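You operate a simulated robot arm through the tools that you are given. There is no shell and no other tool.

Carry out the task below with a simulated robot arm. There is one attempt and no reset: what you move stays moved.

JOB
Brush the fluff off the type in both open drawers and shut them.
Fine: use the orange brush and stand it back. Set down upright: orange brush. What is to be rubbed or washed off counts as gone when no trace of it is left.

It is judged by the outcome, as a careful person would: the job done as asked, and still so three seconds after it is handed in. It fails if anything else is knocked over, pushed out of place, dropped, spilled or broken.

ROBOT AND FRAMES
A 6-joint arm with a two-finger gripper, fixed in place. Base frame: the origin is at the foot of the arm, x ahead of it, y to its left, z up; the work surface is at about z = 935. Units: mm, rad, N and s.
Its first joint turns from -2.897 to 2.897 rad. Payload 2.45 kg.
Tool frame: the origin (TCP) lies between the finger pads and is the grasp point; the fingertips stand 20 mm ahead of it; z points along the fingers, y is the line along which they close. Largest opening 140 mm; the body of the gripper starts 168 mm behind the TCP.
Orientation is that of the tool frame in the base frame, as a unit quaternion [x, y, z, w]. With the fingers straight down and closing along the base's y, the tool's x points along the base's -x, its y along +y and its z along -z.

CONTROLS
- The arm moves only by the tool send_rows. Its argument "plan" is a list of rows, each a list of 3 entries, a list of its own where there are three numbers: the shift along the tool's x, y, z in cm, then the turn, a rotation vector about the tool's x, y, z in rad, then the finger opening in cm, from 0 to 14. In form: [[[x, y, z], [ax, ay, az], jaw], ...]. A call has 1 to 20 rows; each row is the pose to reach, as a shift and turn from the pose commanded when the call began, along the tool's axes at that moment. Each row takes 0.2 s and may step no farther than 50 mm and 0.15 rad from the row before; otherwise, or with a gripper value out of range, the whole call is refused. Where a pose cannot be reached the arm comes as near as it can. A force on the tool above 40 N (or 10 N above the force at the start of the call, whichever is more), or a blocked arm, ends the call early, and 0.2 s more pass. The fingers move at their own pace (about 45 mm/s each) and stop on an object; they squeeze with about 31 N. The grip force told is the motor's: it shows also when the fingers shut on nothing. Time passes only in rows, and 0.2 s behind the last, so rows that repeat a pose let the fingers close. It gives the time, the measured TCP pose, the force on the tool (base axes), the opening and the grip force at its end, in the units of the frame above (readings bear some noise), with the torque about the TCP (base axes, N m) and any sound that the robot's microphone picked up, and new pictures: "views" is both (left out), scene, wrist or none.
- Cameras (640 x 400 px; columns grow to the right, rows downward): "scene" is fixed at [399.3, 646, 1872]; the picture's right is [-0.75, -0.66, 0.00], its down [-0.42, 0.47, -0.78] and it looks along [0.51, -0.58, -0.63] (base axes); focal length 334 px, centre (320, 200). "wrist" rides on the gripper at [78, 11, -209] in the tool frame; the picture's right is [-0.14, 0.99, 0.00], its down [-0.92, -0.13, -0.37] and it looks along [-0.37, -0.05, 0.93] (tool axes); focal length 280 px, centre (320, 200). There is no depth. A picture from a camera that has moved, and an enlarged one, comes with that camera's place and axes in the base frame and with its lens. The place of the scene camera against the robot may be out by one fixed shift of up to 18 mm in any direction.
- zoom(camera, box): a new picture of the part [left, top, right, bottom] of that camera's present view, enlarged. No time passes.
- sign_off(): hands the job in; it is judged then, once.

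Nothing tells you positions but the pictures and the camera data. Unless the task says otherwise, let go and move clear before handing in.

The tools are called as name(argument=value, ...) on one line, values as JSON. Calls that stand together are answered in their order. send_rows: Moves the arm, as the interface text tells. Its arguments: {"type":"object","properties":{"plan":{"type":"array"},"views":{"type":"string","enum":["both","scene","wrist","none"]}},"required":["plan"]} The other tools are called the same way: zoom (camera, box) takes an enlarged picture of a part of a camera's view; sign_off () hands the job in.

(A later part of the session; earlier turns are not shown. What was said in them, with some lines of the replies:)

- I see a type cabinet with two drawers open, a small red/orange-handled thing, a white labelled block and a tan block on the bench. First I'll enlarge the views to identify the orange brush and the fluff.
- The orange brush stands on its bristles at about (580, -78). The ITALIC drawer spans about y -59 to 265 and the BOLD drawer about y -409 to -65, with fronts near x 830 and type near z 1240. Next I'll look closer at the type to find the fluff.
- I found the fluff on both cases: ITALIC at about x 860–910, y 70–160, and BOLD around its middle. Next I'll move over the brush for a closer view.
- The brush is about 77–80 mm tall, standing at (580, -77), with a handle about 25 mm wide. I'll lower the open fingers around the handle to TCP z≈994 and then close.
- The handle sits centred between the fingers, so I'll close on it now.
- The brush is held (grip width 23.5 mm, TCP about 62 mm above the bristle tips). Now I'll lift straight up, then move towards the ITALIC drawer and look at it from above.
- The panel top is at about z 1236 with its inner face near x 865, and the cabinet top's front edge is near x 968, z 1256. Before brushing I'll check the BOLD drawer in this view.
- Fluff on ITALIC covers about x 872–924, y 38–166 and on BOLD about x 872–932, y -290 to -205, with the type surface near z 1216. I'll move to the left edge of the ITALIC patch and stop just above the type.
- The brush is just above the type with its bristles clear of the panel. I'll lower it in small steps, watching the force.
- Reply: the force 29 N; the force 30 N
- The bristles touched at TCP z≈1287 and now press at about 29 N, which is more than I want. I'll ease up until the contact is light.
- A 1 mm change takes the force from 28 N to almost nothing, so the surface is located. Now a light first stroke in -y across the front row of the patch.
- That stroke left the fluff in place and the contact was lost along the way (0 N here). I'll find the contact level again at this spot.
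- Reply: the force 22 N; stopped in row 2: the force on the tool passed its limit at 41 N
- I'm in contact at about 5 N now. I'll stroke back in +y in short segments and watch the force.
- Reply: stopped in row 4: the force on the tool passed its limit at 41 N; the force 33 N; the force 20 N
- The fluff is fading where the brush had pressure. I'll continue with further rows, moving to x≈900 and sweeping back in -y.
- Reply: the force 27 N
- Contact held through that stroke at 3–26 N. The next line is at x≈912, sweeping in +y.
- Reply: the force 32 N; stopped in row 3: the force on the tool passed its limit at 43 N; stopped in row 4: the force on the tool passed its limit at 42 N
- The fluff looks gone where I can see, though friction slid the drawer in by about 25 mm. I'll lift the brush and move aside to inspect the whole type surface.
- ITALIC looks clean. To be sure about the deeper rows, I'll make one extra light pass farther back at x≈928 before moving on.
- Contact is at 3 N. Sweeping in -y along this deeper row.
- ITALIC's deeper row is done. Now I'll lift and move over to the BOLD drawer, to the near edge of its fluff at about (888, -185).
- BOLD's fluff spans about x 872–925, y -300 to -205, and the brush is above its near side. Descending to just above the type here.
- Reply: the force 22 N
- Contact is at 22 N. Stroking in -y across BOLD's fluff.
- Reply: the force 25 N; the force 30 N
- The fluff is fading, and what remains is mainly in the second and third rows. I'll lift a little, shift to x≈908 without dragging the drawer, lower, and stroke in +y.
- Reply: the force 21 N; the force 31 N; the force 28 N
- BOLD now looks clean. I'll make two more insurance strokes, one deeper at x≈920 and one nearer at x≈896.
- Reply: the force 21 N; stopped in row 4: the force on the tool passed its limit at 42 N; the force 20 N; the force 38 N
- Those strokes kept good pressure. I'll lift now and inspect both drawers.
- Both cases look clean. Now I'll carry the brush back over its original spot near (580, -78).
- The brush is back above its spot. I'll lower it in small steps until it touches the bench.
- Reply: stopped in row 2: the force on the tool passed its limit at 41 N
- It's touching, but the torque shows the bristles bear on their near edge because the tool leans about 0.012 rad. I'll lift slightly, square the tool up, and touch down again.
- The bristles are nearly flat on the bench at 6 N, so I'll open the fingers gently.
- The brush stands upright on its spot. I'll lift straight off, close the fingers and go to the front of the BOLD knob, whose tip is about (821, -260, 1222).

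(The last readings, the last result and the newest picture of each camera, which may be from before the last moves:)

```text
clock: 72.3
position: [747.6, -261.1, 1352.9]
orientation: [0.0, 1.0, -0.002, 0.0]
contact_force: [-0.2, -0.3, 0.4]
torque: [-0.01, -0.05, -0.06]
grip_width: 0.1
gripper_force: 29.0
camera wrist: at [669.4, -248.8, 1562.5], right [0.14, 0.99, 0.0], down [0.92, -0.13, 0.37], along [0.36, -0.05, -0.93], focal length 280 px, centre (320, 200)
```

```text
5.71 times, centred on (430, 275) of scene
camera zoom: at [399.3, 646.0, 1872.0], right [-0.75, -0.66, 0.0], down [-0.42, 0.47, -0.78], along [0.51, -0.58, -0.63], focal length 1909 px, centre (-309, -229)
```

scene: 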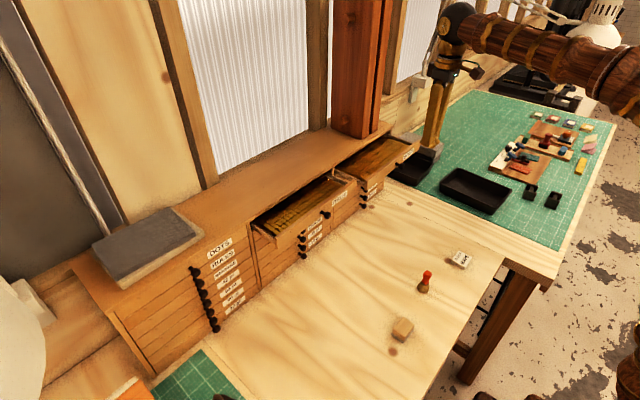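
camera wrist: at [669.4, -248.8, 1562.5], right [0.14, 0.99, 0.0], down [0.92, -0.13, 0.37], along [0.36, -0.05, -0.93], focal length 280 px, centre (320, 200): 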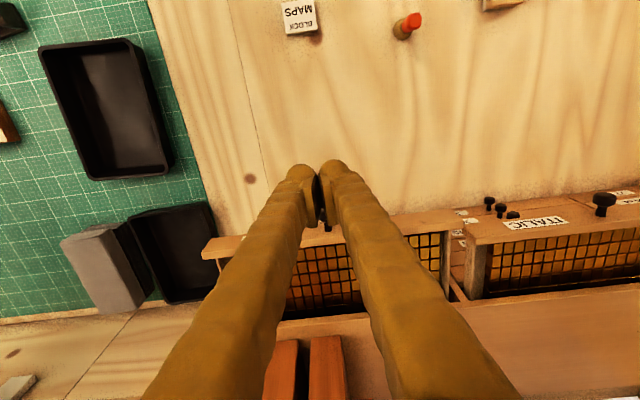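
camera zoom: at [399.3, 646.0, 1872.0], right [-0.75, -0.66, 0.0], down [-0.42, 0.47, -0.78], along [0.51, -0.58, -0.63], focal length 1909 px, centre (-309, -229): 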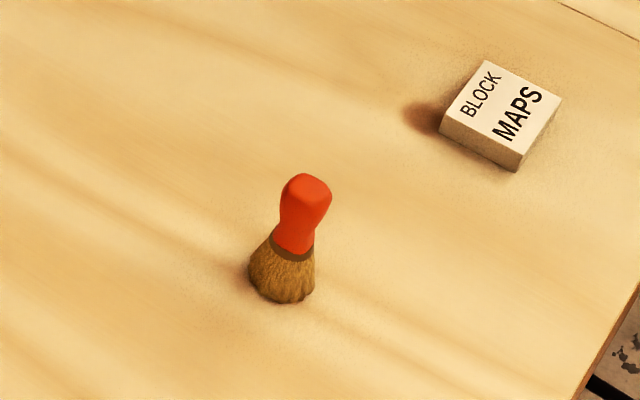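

The brush stands upright in its old place. With the arm out of the way I'll take one last close look at both type areas before shutting the drawers.

zoom(camera="scene", box=[340, 130, 420, 185])

zoom(camera="scene", box=[270, 175, 350, 230])

zoom(camera="wrist", box=[460, 200, 640, 310])

```text
7.27 times, centred on (380, 158) of scene
camera zoom: at [399.3, 646.0, 1872.0], right [-0.75, -0.66, 0.0], down [-0.42, 0.47, -0.78], along [0.51, -0.58, -0.63], focal length 2430 px, centre (-116, 509)
```

zoom: 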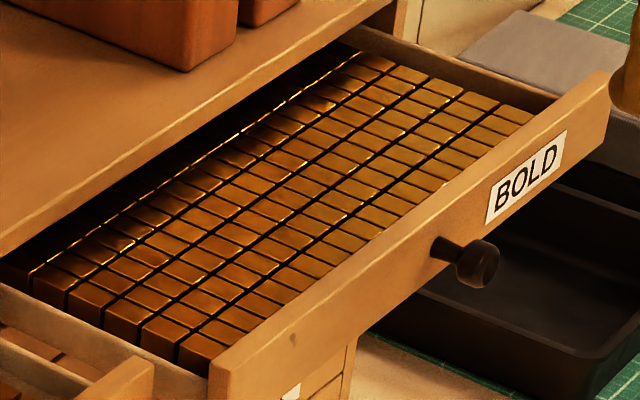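

```text
7.27 times, centred on (310, 202) of scene
camera zoom: at [399.3, 646.0, 1872.0], right [-0.75, -0.66, 0.0], down [-0.42, 0.47, -0.78], along [0.51, -0.58, -0.63], focal length 2430 px, centre (393, 182)
```

zoom: 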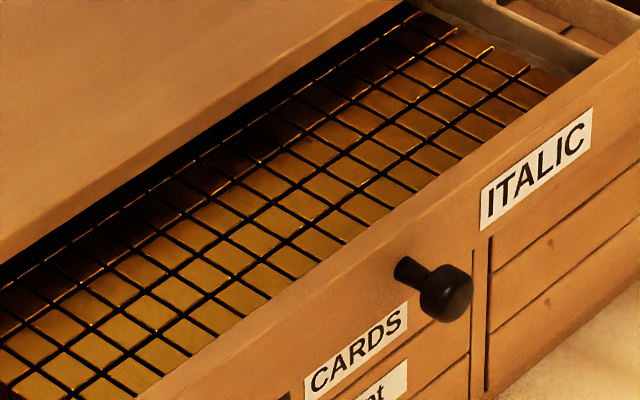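

```text
3.56 times, centred on (550, 255) of wrist
camera zoom: at [669.4, -248.8, 1562.5], right [0.14, 0.99, 0.0], down [0.92, -0.13, 0.37], along [0.36, -0.05, -0.93], focal length 997 px, centre (-498, 4)
```

zoom: 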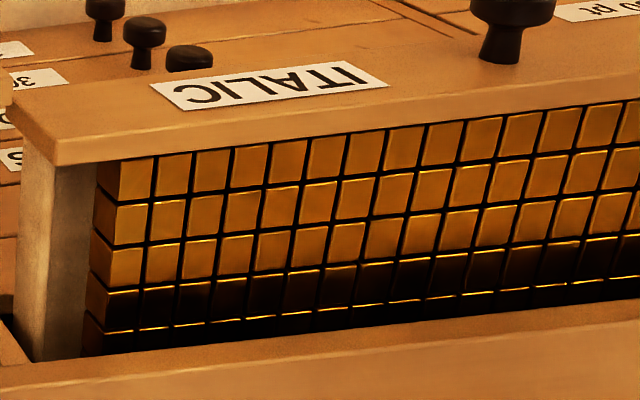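

Both cases are clean. I'll lower the closed fingers in front of the BOLD knob and check the alignment.

send_rows(plan=[[[0, 0, 4], [0, 0, 0], 0], [[0, 0, 8], [0, 0, 0], 0], [[0, 0, 11], [0, 0, 0], 0], [[0, 0, 12.8], [0, 0, 0], 0], [[-2, 0, 12.8], [0, 0, 0], 0], [[-3, 0, 12.8], [0, 0, 0], 0], [[-3, 0, 12.8], [0, 0, 0], 0]])

zoom(camera="scene", box=[360, 120, 460, 190])

zoom(camera="wrist", box=[240, 140, 400, 240])

```text
clock: 73.9
position: [780.8, -258.0, 1225.1]
orientation: [0.001, 1.0, -0.001, 0.0]
contact_force: [0.3, 0.8, 0.7]
torque: [-0.01, -0.01, -0.01]
grip_width: 0.0
gripper_force: 29.4
camera wrist: at [703.0, -247.0, 1434.6], right [0.14, 0.99, 0.0], down [0.92, -0.13, 0.37], along [0.37, -0.05, -0.93], focal length 280 px, centre (320, 200)
```

scene: 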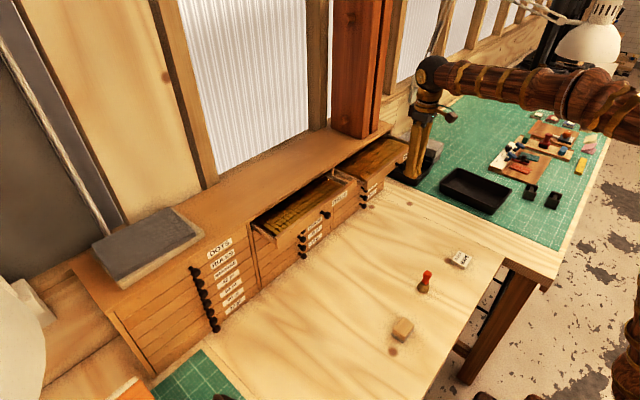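
wrist: 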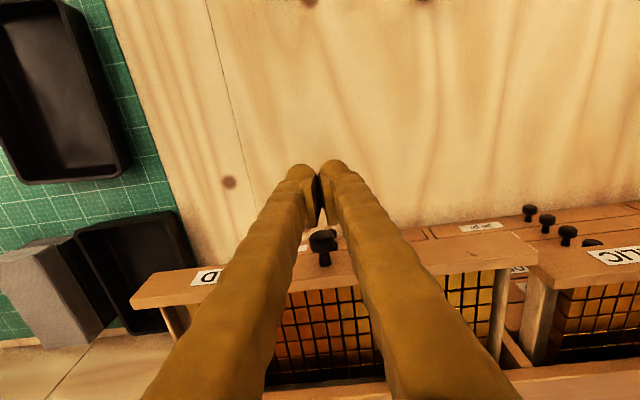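

```text
5.71 times, centred on (410, 155) of scene
camera zoom: at [399.3, 646.0, 1872.0], right [-0.75, -0.66, 0.0], down [-0.42, 0.47, -0.78], along [0.51, -0.58, -0.63], focal length 1909 px, centre (-194, 457)
```

zoom: 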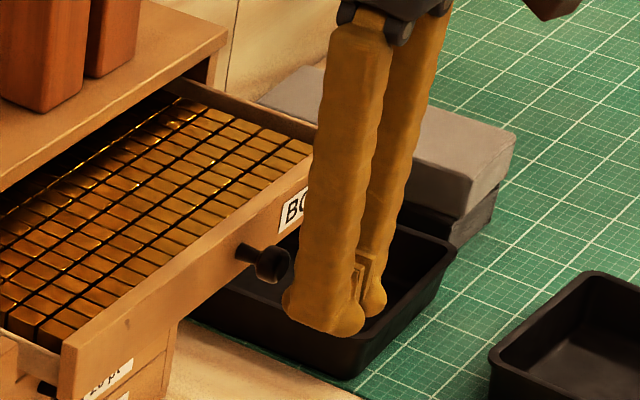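

```text
4.00 times, centred on (320, 190) of wrist
camera zoom: at [703.0, -247.0, 1434.6], right [0.14, 0.99, 0.0], down [0.92, -0.13, 0.37], along [0.37, -0.05, -0.93], focal length 1122 px, centre (320, 240)
```

zoom: 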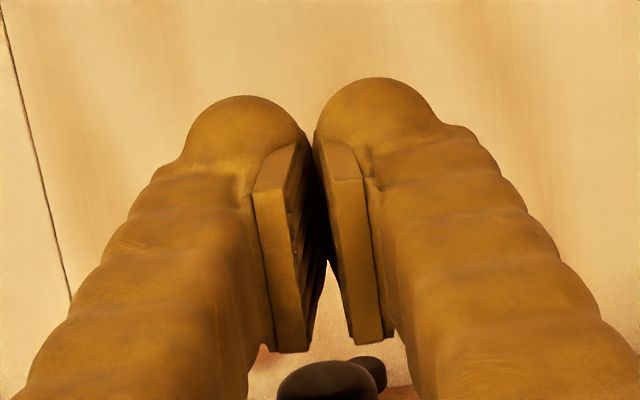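

The fingers are lined up with the knob. Now pushing the BOLD drawer in along +x.

send_rows(plan=[[[-1, 0, 0], [0, 0, 0], 0], [[-2, 0, 0], [0, 0, 0], 0], [[-3, 0, 0], [0, 0, 0], 0], [[-4, 0, 0], [0, 0, 0], 0], [[-5, 0, 0], [0, 0, 0], 0], [[-6, 0, 0], [0, 0, 0], 0], [[-7, 0, 0], [0, 0, 0], 0], [[-8, 0, 0], [0, 0, 0], 0], [[-9, 0, 0], [0, 0, 0], 0], [[-9, 0, 0], [0, 0, 0], 0]])

zoom(camera="scene", box=[330, 120, 450, 200])

```text
clock: 76.1
position: [872.0, -262.1, 1224.0]
orientation: [0.002, 1.0, 0.0, 0.0]
contact_force: [-0.3, 0.1, -0.1]
torque: [-0.01, 0.0, -0.02]
grip_width: 0.0
gripper_force: 29.9
camera wrist: at [794.9, -249.7, 1434.2], right [0.14, 0.99, 0.0], down [0.92, -0.13, 0.37], along [0.37, -0.05, -0.93], focal length 280 px, centre (320, 200)
```

scene: 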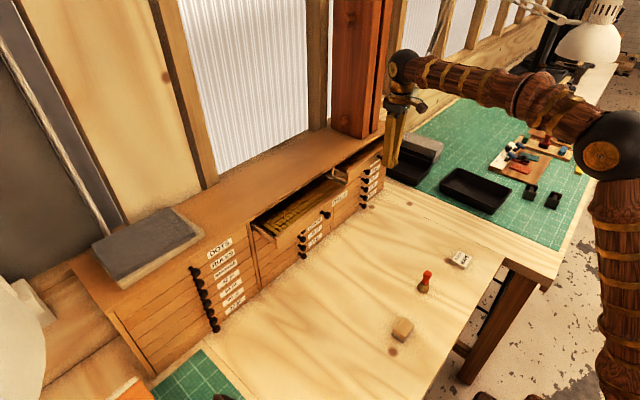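
wrist: 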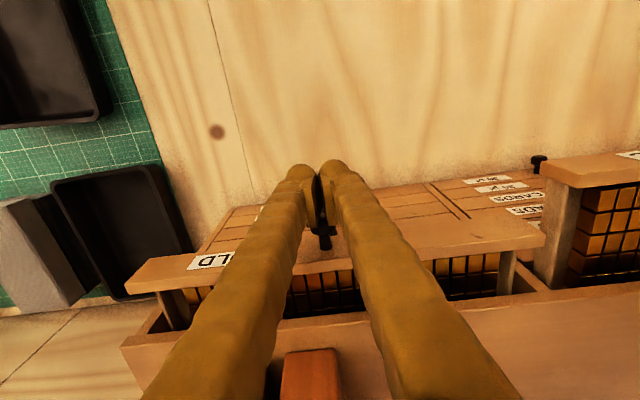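

```text
5.00 times, centred on (390, 160) of scene
camera zoom: at [399.3, 646.0, 1872.0], right [-0.75, -0.66, 0.0], down [-0.42, 0.47, -0.78], along [0.51, -0.58, -0.63], focal length 1670 px, centre (-30, 400)
```

zoom: 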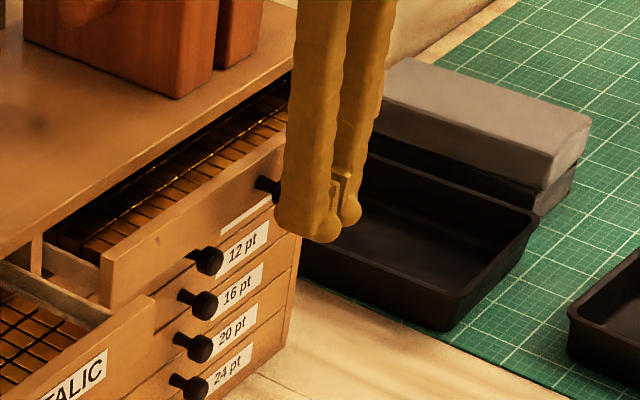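

The drawer is moving in freely. I'll continue in smaller steps until it seats.

send_rows(plan=[[[-0.6, 0, 0], [0, 0, 0], 0], [[-1.2, 0, 0], [0, 0, 0], 0], [[-1.8, 0, 0], [0, 0, 0], 0], [[-2.4, 0, 0], [0, 0, 0], 0], [[-3, 0, 0], [0, 0, 0], 0], [[-3.5, 0, 0], [0, 0, 0], 0], [[-4, 0, 0], [0, 0, 0], 0], [[-4.5, 0, 0], [0, 0, 0], 0], [[-5, 0, 0], [0, 0, 0], 0], [[-5.5, 0, 0], [0, 0, 0], 0]])

zoom(camera="scene", box=[330, 120, 450, 200])

```text
clock: 78.3
position: [927.7, -258.6, 1223.1]
orientation: [0.002, 1.0, -0.001, 0.0]
contact_force: [-0.4, -0.6, -0.5]
torque: [0.0, 0.03, 0.01]
grip_width: 0.1
gripper_force: 29.3
camera wrist: at [849.6, -248.1, 1434.1], right [0.14, 0.99, 0.0], down [0.92, -0.13, 0.37], along [0.37, -0.05, -0.93], focal length 280 px, centre (320, 200)
```

scene: 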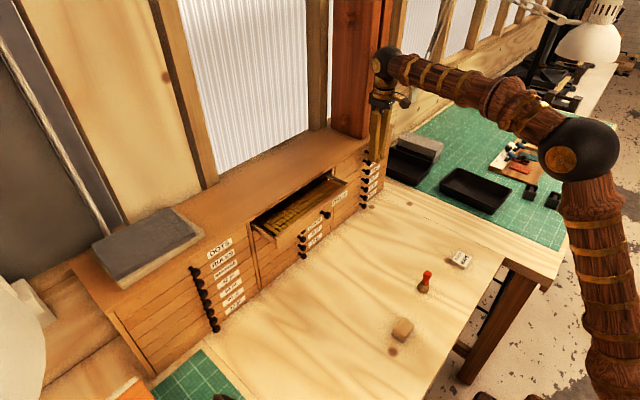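
wrist: 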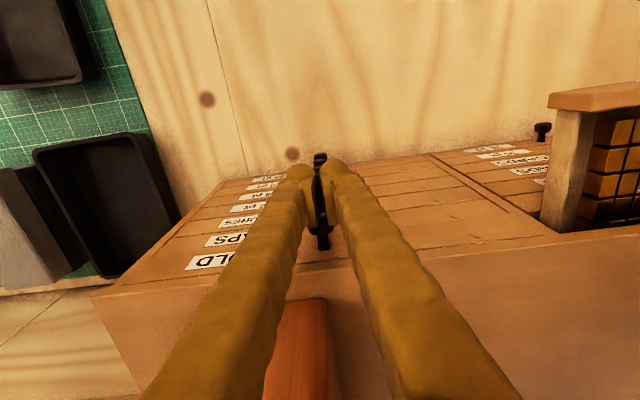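

```text
5.00 times, centred on (390, 160) of scene
camera zoom: at [399.3, 646.0, 1872.0], right [-0.75, -0.66, 0.0], down [-0.42, 0.47, -0.78], along [0.51, -0.58, -0.63], focal length 1670 px, centre (-30, 400)
```

zoom: 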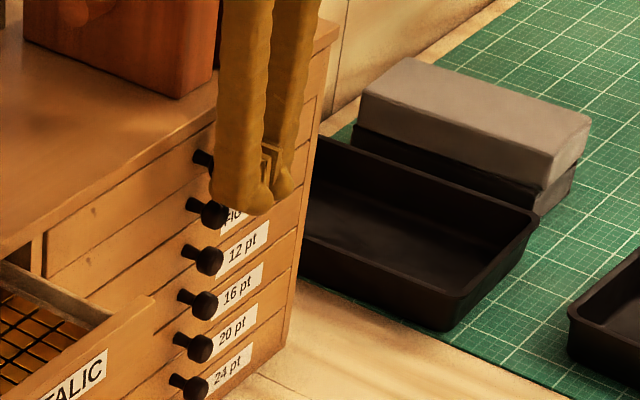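

It's nearly flush with no resistance so far. A little farther, in 2 mm steps, until it seats.

send_rows(plan=[[[-0.2, 0, 0], [0, 0, 0], 0], [[-0.4, 0, 0], [0, 0, 0], 0], [[-0.6, 0, 0], [0, 0, 0], 0], [[-0.8, 0, 0], [0, 0, 0], 0], [[-1.0, 0, 0], [0, 0, 0], 0], [[-1.2, 0, 0], [0, 0, 0], 0]])

zoom(camera="scene", box=[330, 120, 410, 190])

zoom(camera="wrist", box=[80, 140, 560, 340])

```text
clock: 79.2
position: [930.5, -260.1, 1224.2]
orientation: [0.001, 1.0, -0.001, -0.003]
contact_force: [-15.0, 2.5, 2.6]
torque: [0.0, 0.07, -0.08]
grip_width: 0.1
gripper_force: 29.9
stopped in row 4: the force on the tool passed its limit at 44 N (the readings are from after the stop); the commanded pose is now the measured one
camera wrist: at [853.5, -248.5, 1434.6], right [0.14, 0.99, 0.0], down [0.92, -0.13, 0.36], along [0.36, -0.05, -0.93], focal length 280 px, centre (320, 200)
```

scene: 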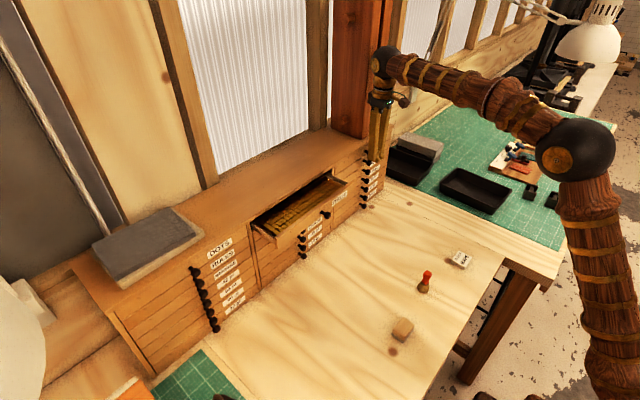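
wrist: 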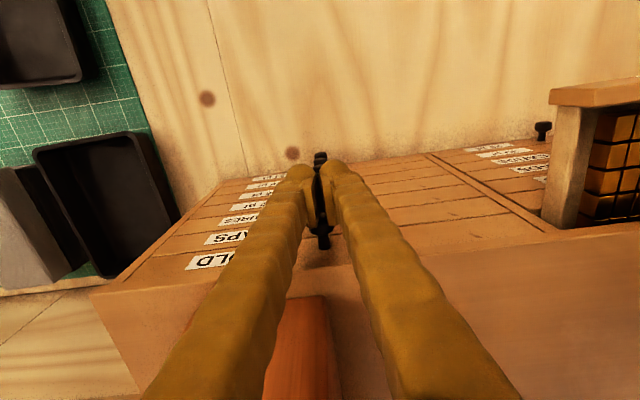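

```text
5.71 times, centred on (370, 155) of scene
camera zoom: at [399.3, 646.0, 1872.0], right [-0.75, -0.66, 0.0], down [-0.42, 0.47, -0.78], along [0.51, -0.58, -0.63], focal length 1909 px, centre (34, 457)
```

zoom: 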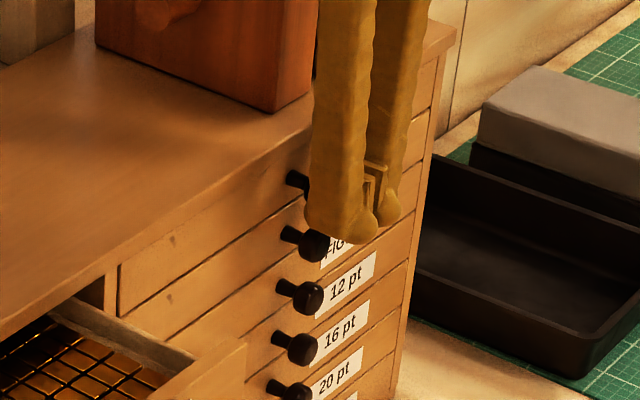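

```text
1.33 times, centred on (320, 240) of wrist
camera zoom: at [853.5, -248.5, 1434.6], right [0.14, 0.99, 0.0], down [0.92, -0.13, 0.36], along [0.36, -0.05, -0.93], focal length 374 px, centre (320, 147)
```

zoom: 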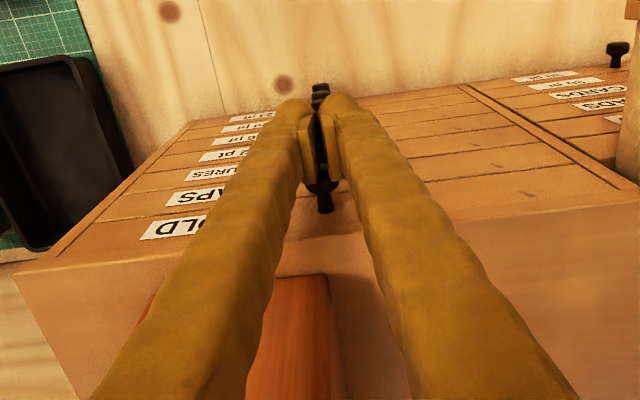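

BOLD is fully seated (it stopped against its end). I'll back off and move across to the front of the ITALIC knob at y≈102.

send_rows(plan=[[[1, 0, 0], [0, 0, 0], 0], [[3, 0, 0], [0, 0, 0], 0], [[6, 0, 0], [0, 0, 0], 0], [[10, 0, 0], [0, 0, 0], 0], [[13.5, 2, 0], [0, 0, 0], 0], [[13.5, 6.5, 0], [0, 0, 0], 0], [[13.5, 11, 0], [0, 0, 0], 0], [[13.5, 15.5, 0], [0, 0, 0], 0], [[13.5, 20, 0], [0, 0, 0], 0], [[13.5, 24.5, 0], [0, 0, 0], 0], [[13.5, 29, 0], [0, 0, 0], 0], [[13.5, 33.5, 0], [0, 0, 0], 0], [[13.5, 36.2, 0], [0, 0, 0], 0], [[13.5, 36.2, 0], [0, 0, 0], 0]])

zoom(camera="scene", box=[280, 120, 420, 220])

```text
clock: 82.2
position: [797.0, 101.7, 1225.0]
orientation: [0.002, 1.0, -0.001, -0.001]
contact_force: [0.5, -1.2, -0.5]
torque: [0.01, 0.01, -0.02]
grip_width: 0.2
gripper_force: 29.3
camera wrist: at [721.2, 113.2, 1436.2], right [0.14, 0.99, 0.0], down [0.92, -0.13, 0.36], along [0.36, -0.05, -0.93], focal length 280 px, centre (320, 200)
```

scene: 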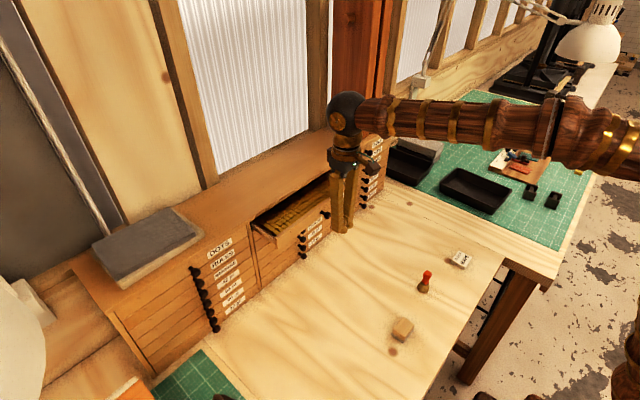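
wrist: 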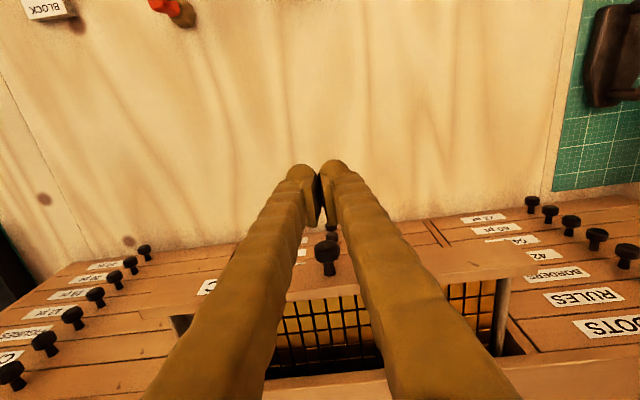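

```text
4.00 times, centred on (350, 170) of scene
camera zoom: at [399.3, 646.0, 1872.0], right [-0.75, -0.66, 0.0], down [-0.42, 0.47, -0.78], along [0.51, -0.58, -0.63], focal length 1336 px, centre (200, 320)
```

zoom: 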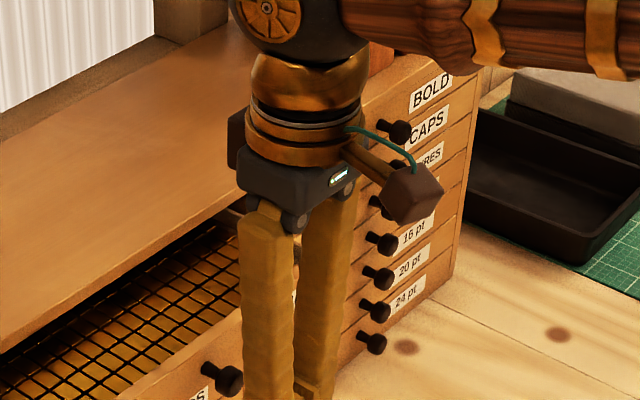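

BOLD is shut. The fingers are centred on the ITALIC knob, so I'll push it in along +x.

send_rows(plan=[[[-1, 0, 0], [0, 0, 0], 0], [[-2, 0, 0], [0, 0, 0], 0], [[-3, 0, 0], [0, 0, 0], 0], [[-4, 0, 0], [0, 0, 0], 0], [[-5, 0, 0], [0, 0, 0], 0], [[-6, 0, 0], [0, 0, 0], 0], [[-7, 0, 0], [0, 0, 0], 0], [[-8, 0, 0], [0, 0, 0], 0], [[-9, 0, 0], [0, 0, 0], 0], [[-10, 0, 0], [0, 0, 0], 0], [[-10.6, 0, 0], [0, 0, 0], 0], [[-11.2, 0, 0], [0, 0, 0], 0], [[-11.8, 0, 0], [0, 0, 0], 0], [[-12.4, 0, 0], [0, 0, 0], 0]])

send_rows(plan=[[[-0.2, 0, 0], [0, 0, 0], 0], [[-0.4, 0, 0], [0, 0, 0], 0], [[-0.6, 0, 0], [0, 0, 0], 0], [[-0.8, 0, 0], [0, 0, 0], 0], [[-1.0, 0, 0], [0, 0, 0], 0], [[-1.2, 0, 0], [0, 0, 0], 0], [[-1.4, 0, 0], [0, 0, 0], 0]])

zoom(camera="scene", box=[240, 130, 400, 260])

```text
clock: 85.2
position: [920.6, 102.7, 1224.9]
orientation: [0.001, 1.0, -0.001, -0.002]
contact_force: [-0.8, 0.7, 0.0]
torque: [-0.03, -0.01, -0.03]
grip_width: 0.0
gripper_force: 29.9
camera wrist: at [843.9, 113.5, 1434.6], right [0.14, 0.99, 0.0], down [0.92, -0.13, 0.36], along [0.36, -0.05, -0.93], focal length 280 px, centre (320, 200)
```

scene: 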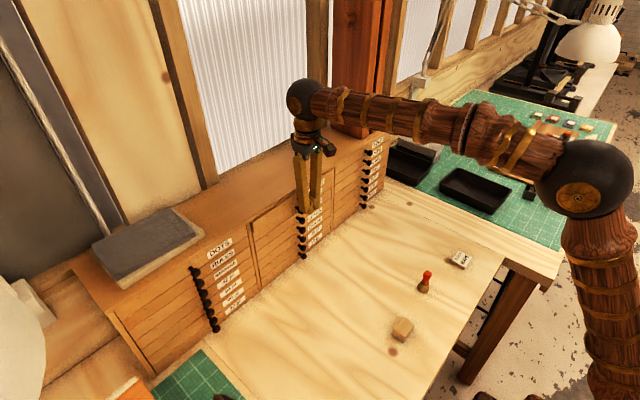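
wrist: 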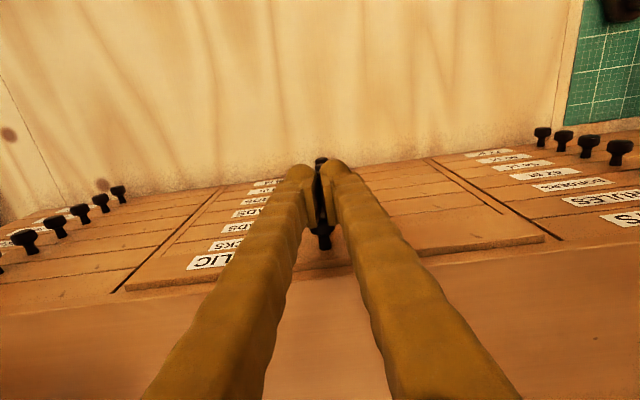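

```text
clock: 86.7
position: [931.0, 102.9, 1225.2]
orientation: [0.001, 1.0, -0.001, -0.004]
contact_force: [-14.0, 0.3, 2.1]
torque: [-0.03, 0.11, -0.14]
grip_width: 0.0
gripper_force: 29.7
stopped in row 7: the force on the tool passed its limit at 46 N (the readings are from after the stop); the commanded pose is now the measured one
camera wrist: at [854.2, 114.6, 1434.8], right [0.14, 0.99, 0.0], down [0.92, -0.13, 0.36], along [0.36, -0.05, -0.93], focal length 280 px, centre (320, 200)
```

scene: 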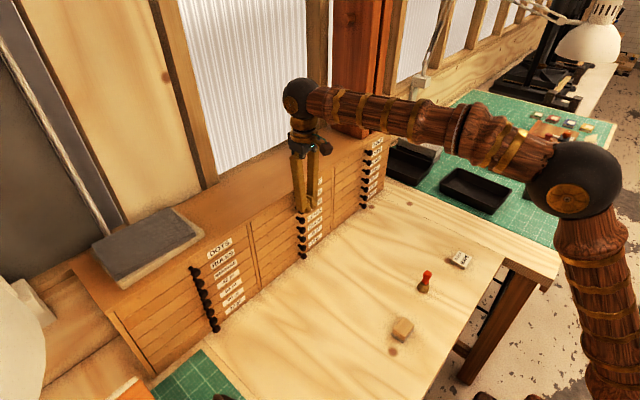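
wrist: 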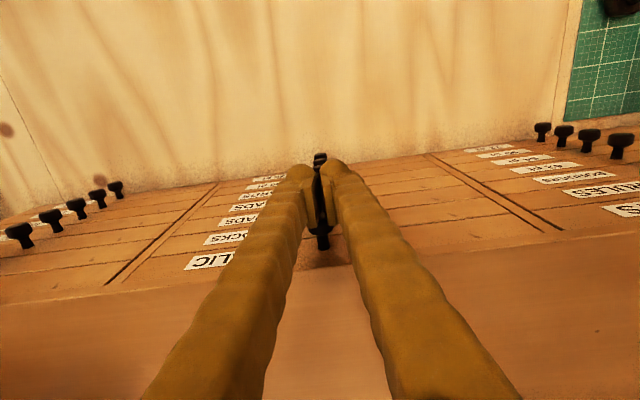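

```text
3.08 times, centred on (320, 195) of scene
camera zoom: at [399.3, 646.0, 1872.0], right [-0.75, -0.66, 0.0], down [-0.42, 0.47, -0.78], along [0.51, -0.58, -0.63], focal length 1028 px, centre (320, 215)
```

zoom: 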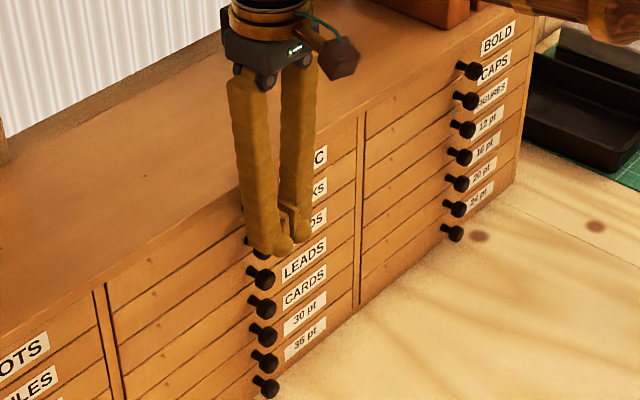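

Both drawers have seated against their stops. I'll back the arm straight off, raise it clear and do a last check.

send_rows(plan=[[[1, 0, 0], [0, 0, 0], 0], [[3, 0, 0], [0, 0, 0], 0], [[7, 0, 0], [0, 0, 0], 0], [[11, 0, -1], [0, 0, 0], 0], [[15, 0, -4], [0, 0, 0], 0], [[18.5, 0, -7.5], [0, 0, 0], 0], [[22, 0, -11], [0, 0, 0], 0], [[25.5, 0, -14.5], [0, 0, 0], 0], [[29, 0, -18], [0, 0, 0], 0], [[32, 0, -21], [0, 0, 0], 0], [[35, 0, -24], [0, 0, 0], 2], [[35, 0, -24], [0, 0, 0], 4], [[35, 0, -24], [0, 0, 0], 4]])

zoom(camera="scene", box=[220, 130, 400, 260])

zoom(camera="scene", box=[380, 230, 490, 350])

```text
clock: 89.5
position: [583.3, 103.5, 1467.1]
orientation: [0.001, 1.0, 0.0, -0.005]
contact_force: [0.2, 0.6, -1.5]
torque: [0.01, -0.04, 0.0]
grip_width: 39.8
gripper_force: 0.1
camera wrist: at [507.1, 115.5, 1677.7], right [0.14, 0.99, 0.0], down [0.92, -0.13, 0.36], along [0.36, -0.05, -0.93], focal length 280 px, centre (320, 200)
```

scene: 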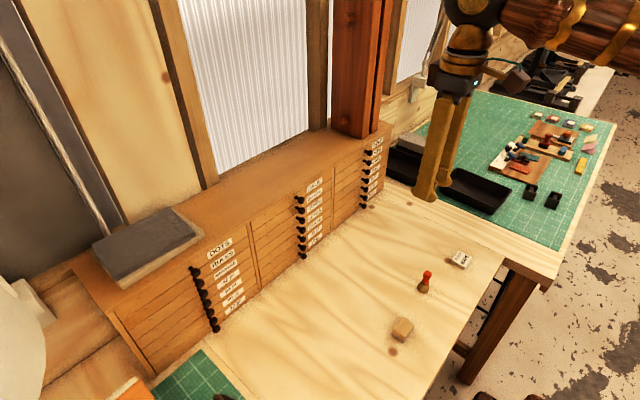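
wrist: 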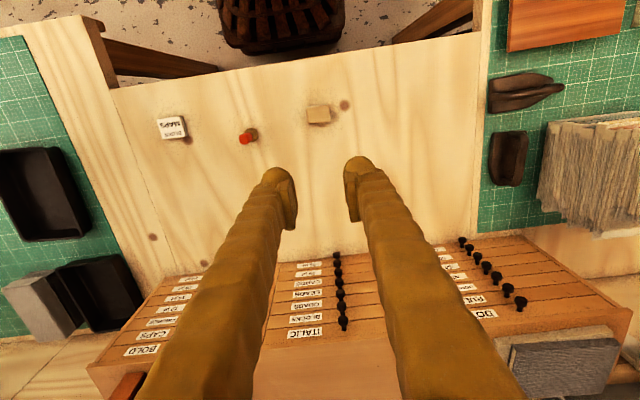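

```text
3.08 times, centred on (310, 195) of scene
camera zoom: at [399.3, 646.0, 1872.0], right [-0.75, -0.66, 0.0], down [-0.42, 0.47, -0.78], along [0.51, -0.58, -0.63], focal length 1028 px, centre (351, 215)
```

zoom: 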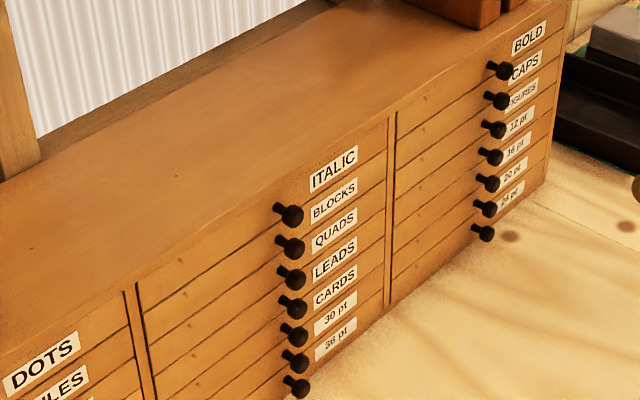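

```text
3.33 times, centred on (435, 290) of scene
camera zoom: at [399.3, 646.0, 1872.0], right [-0.75, -0.66, 0.0], down [-0.42, 0.47, -0.78], along [0.51, -0.58, -0.63], focal length 1114 px, centre (-63, -100)
```

zoom: 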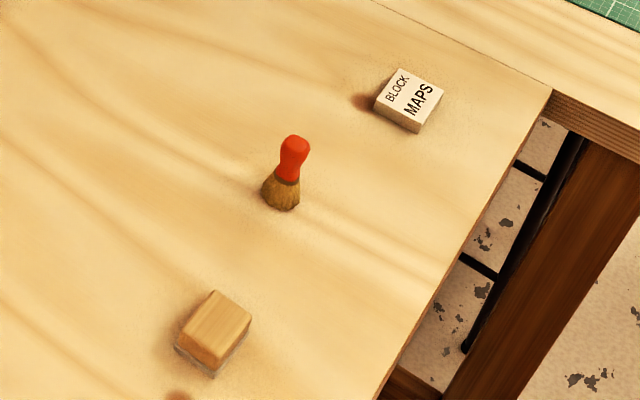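

Both drawers are shut flush, the orange brush stands upright in its place, and nothing else has moved. The arm is clear, so I'm handing in.

sign_off()

```text
The job is handed in.
```

The fluff is off the type in both drawers, ITALIC and BOLD. In close-up views from both cameras before closing, I could see no trace left.

- **Drawers:** I pushed each one in by its knob until it stopped, and both fronts now sit flush with the closed drawers around them. While I was brushing ITALIC, the brush dragged that drawer in by about 25 mm.
- **Brush:** the orange brush is standing upright within a few millimetres of where it started. It slid a few millimetres up in the grip while pressing on the type, so I squared it up before letting go.
- **Everything else:** nothing was knocked over or pushed out of place as far as the final pictures show. The arm has let go and is clear.
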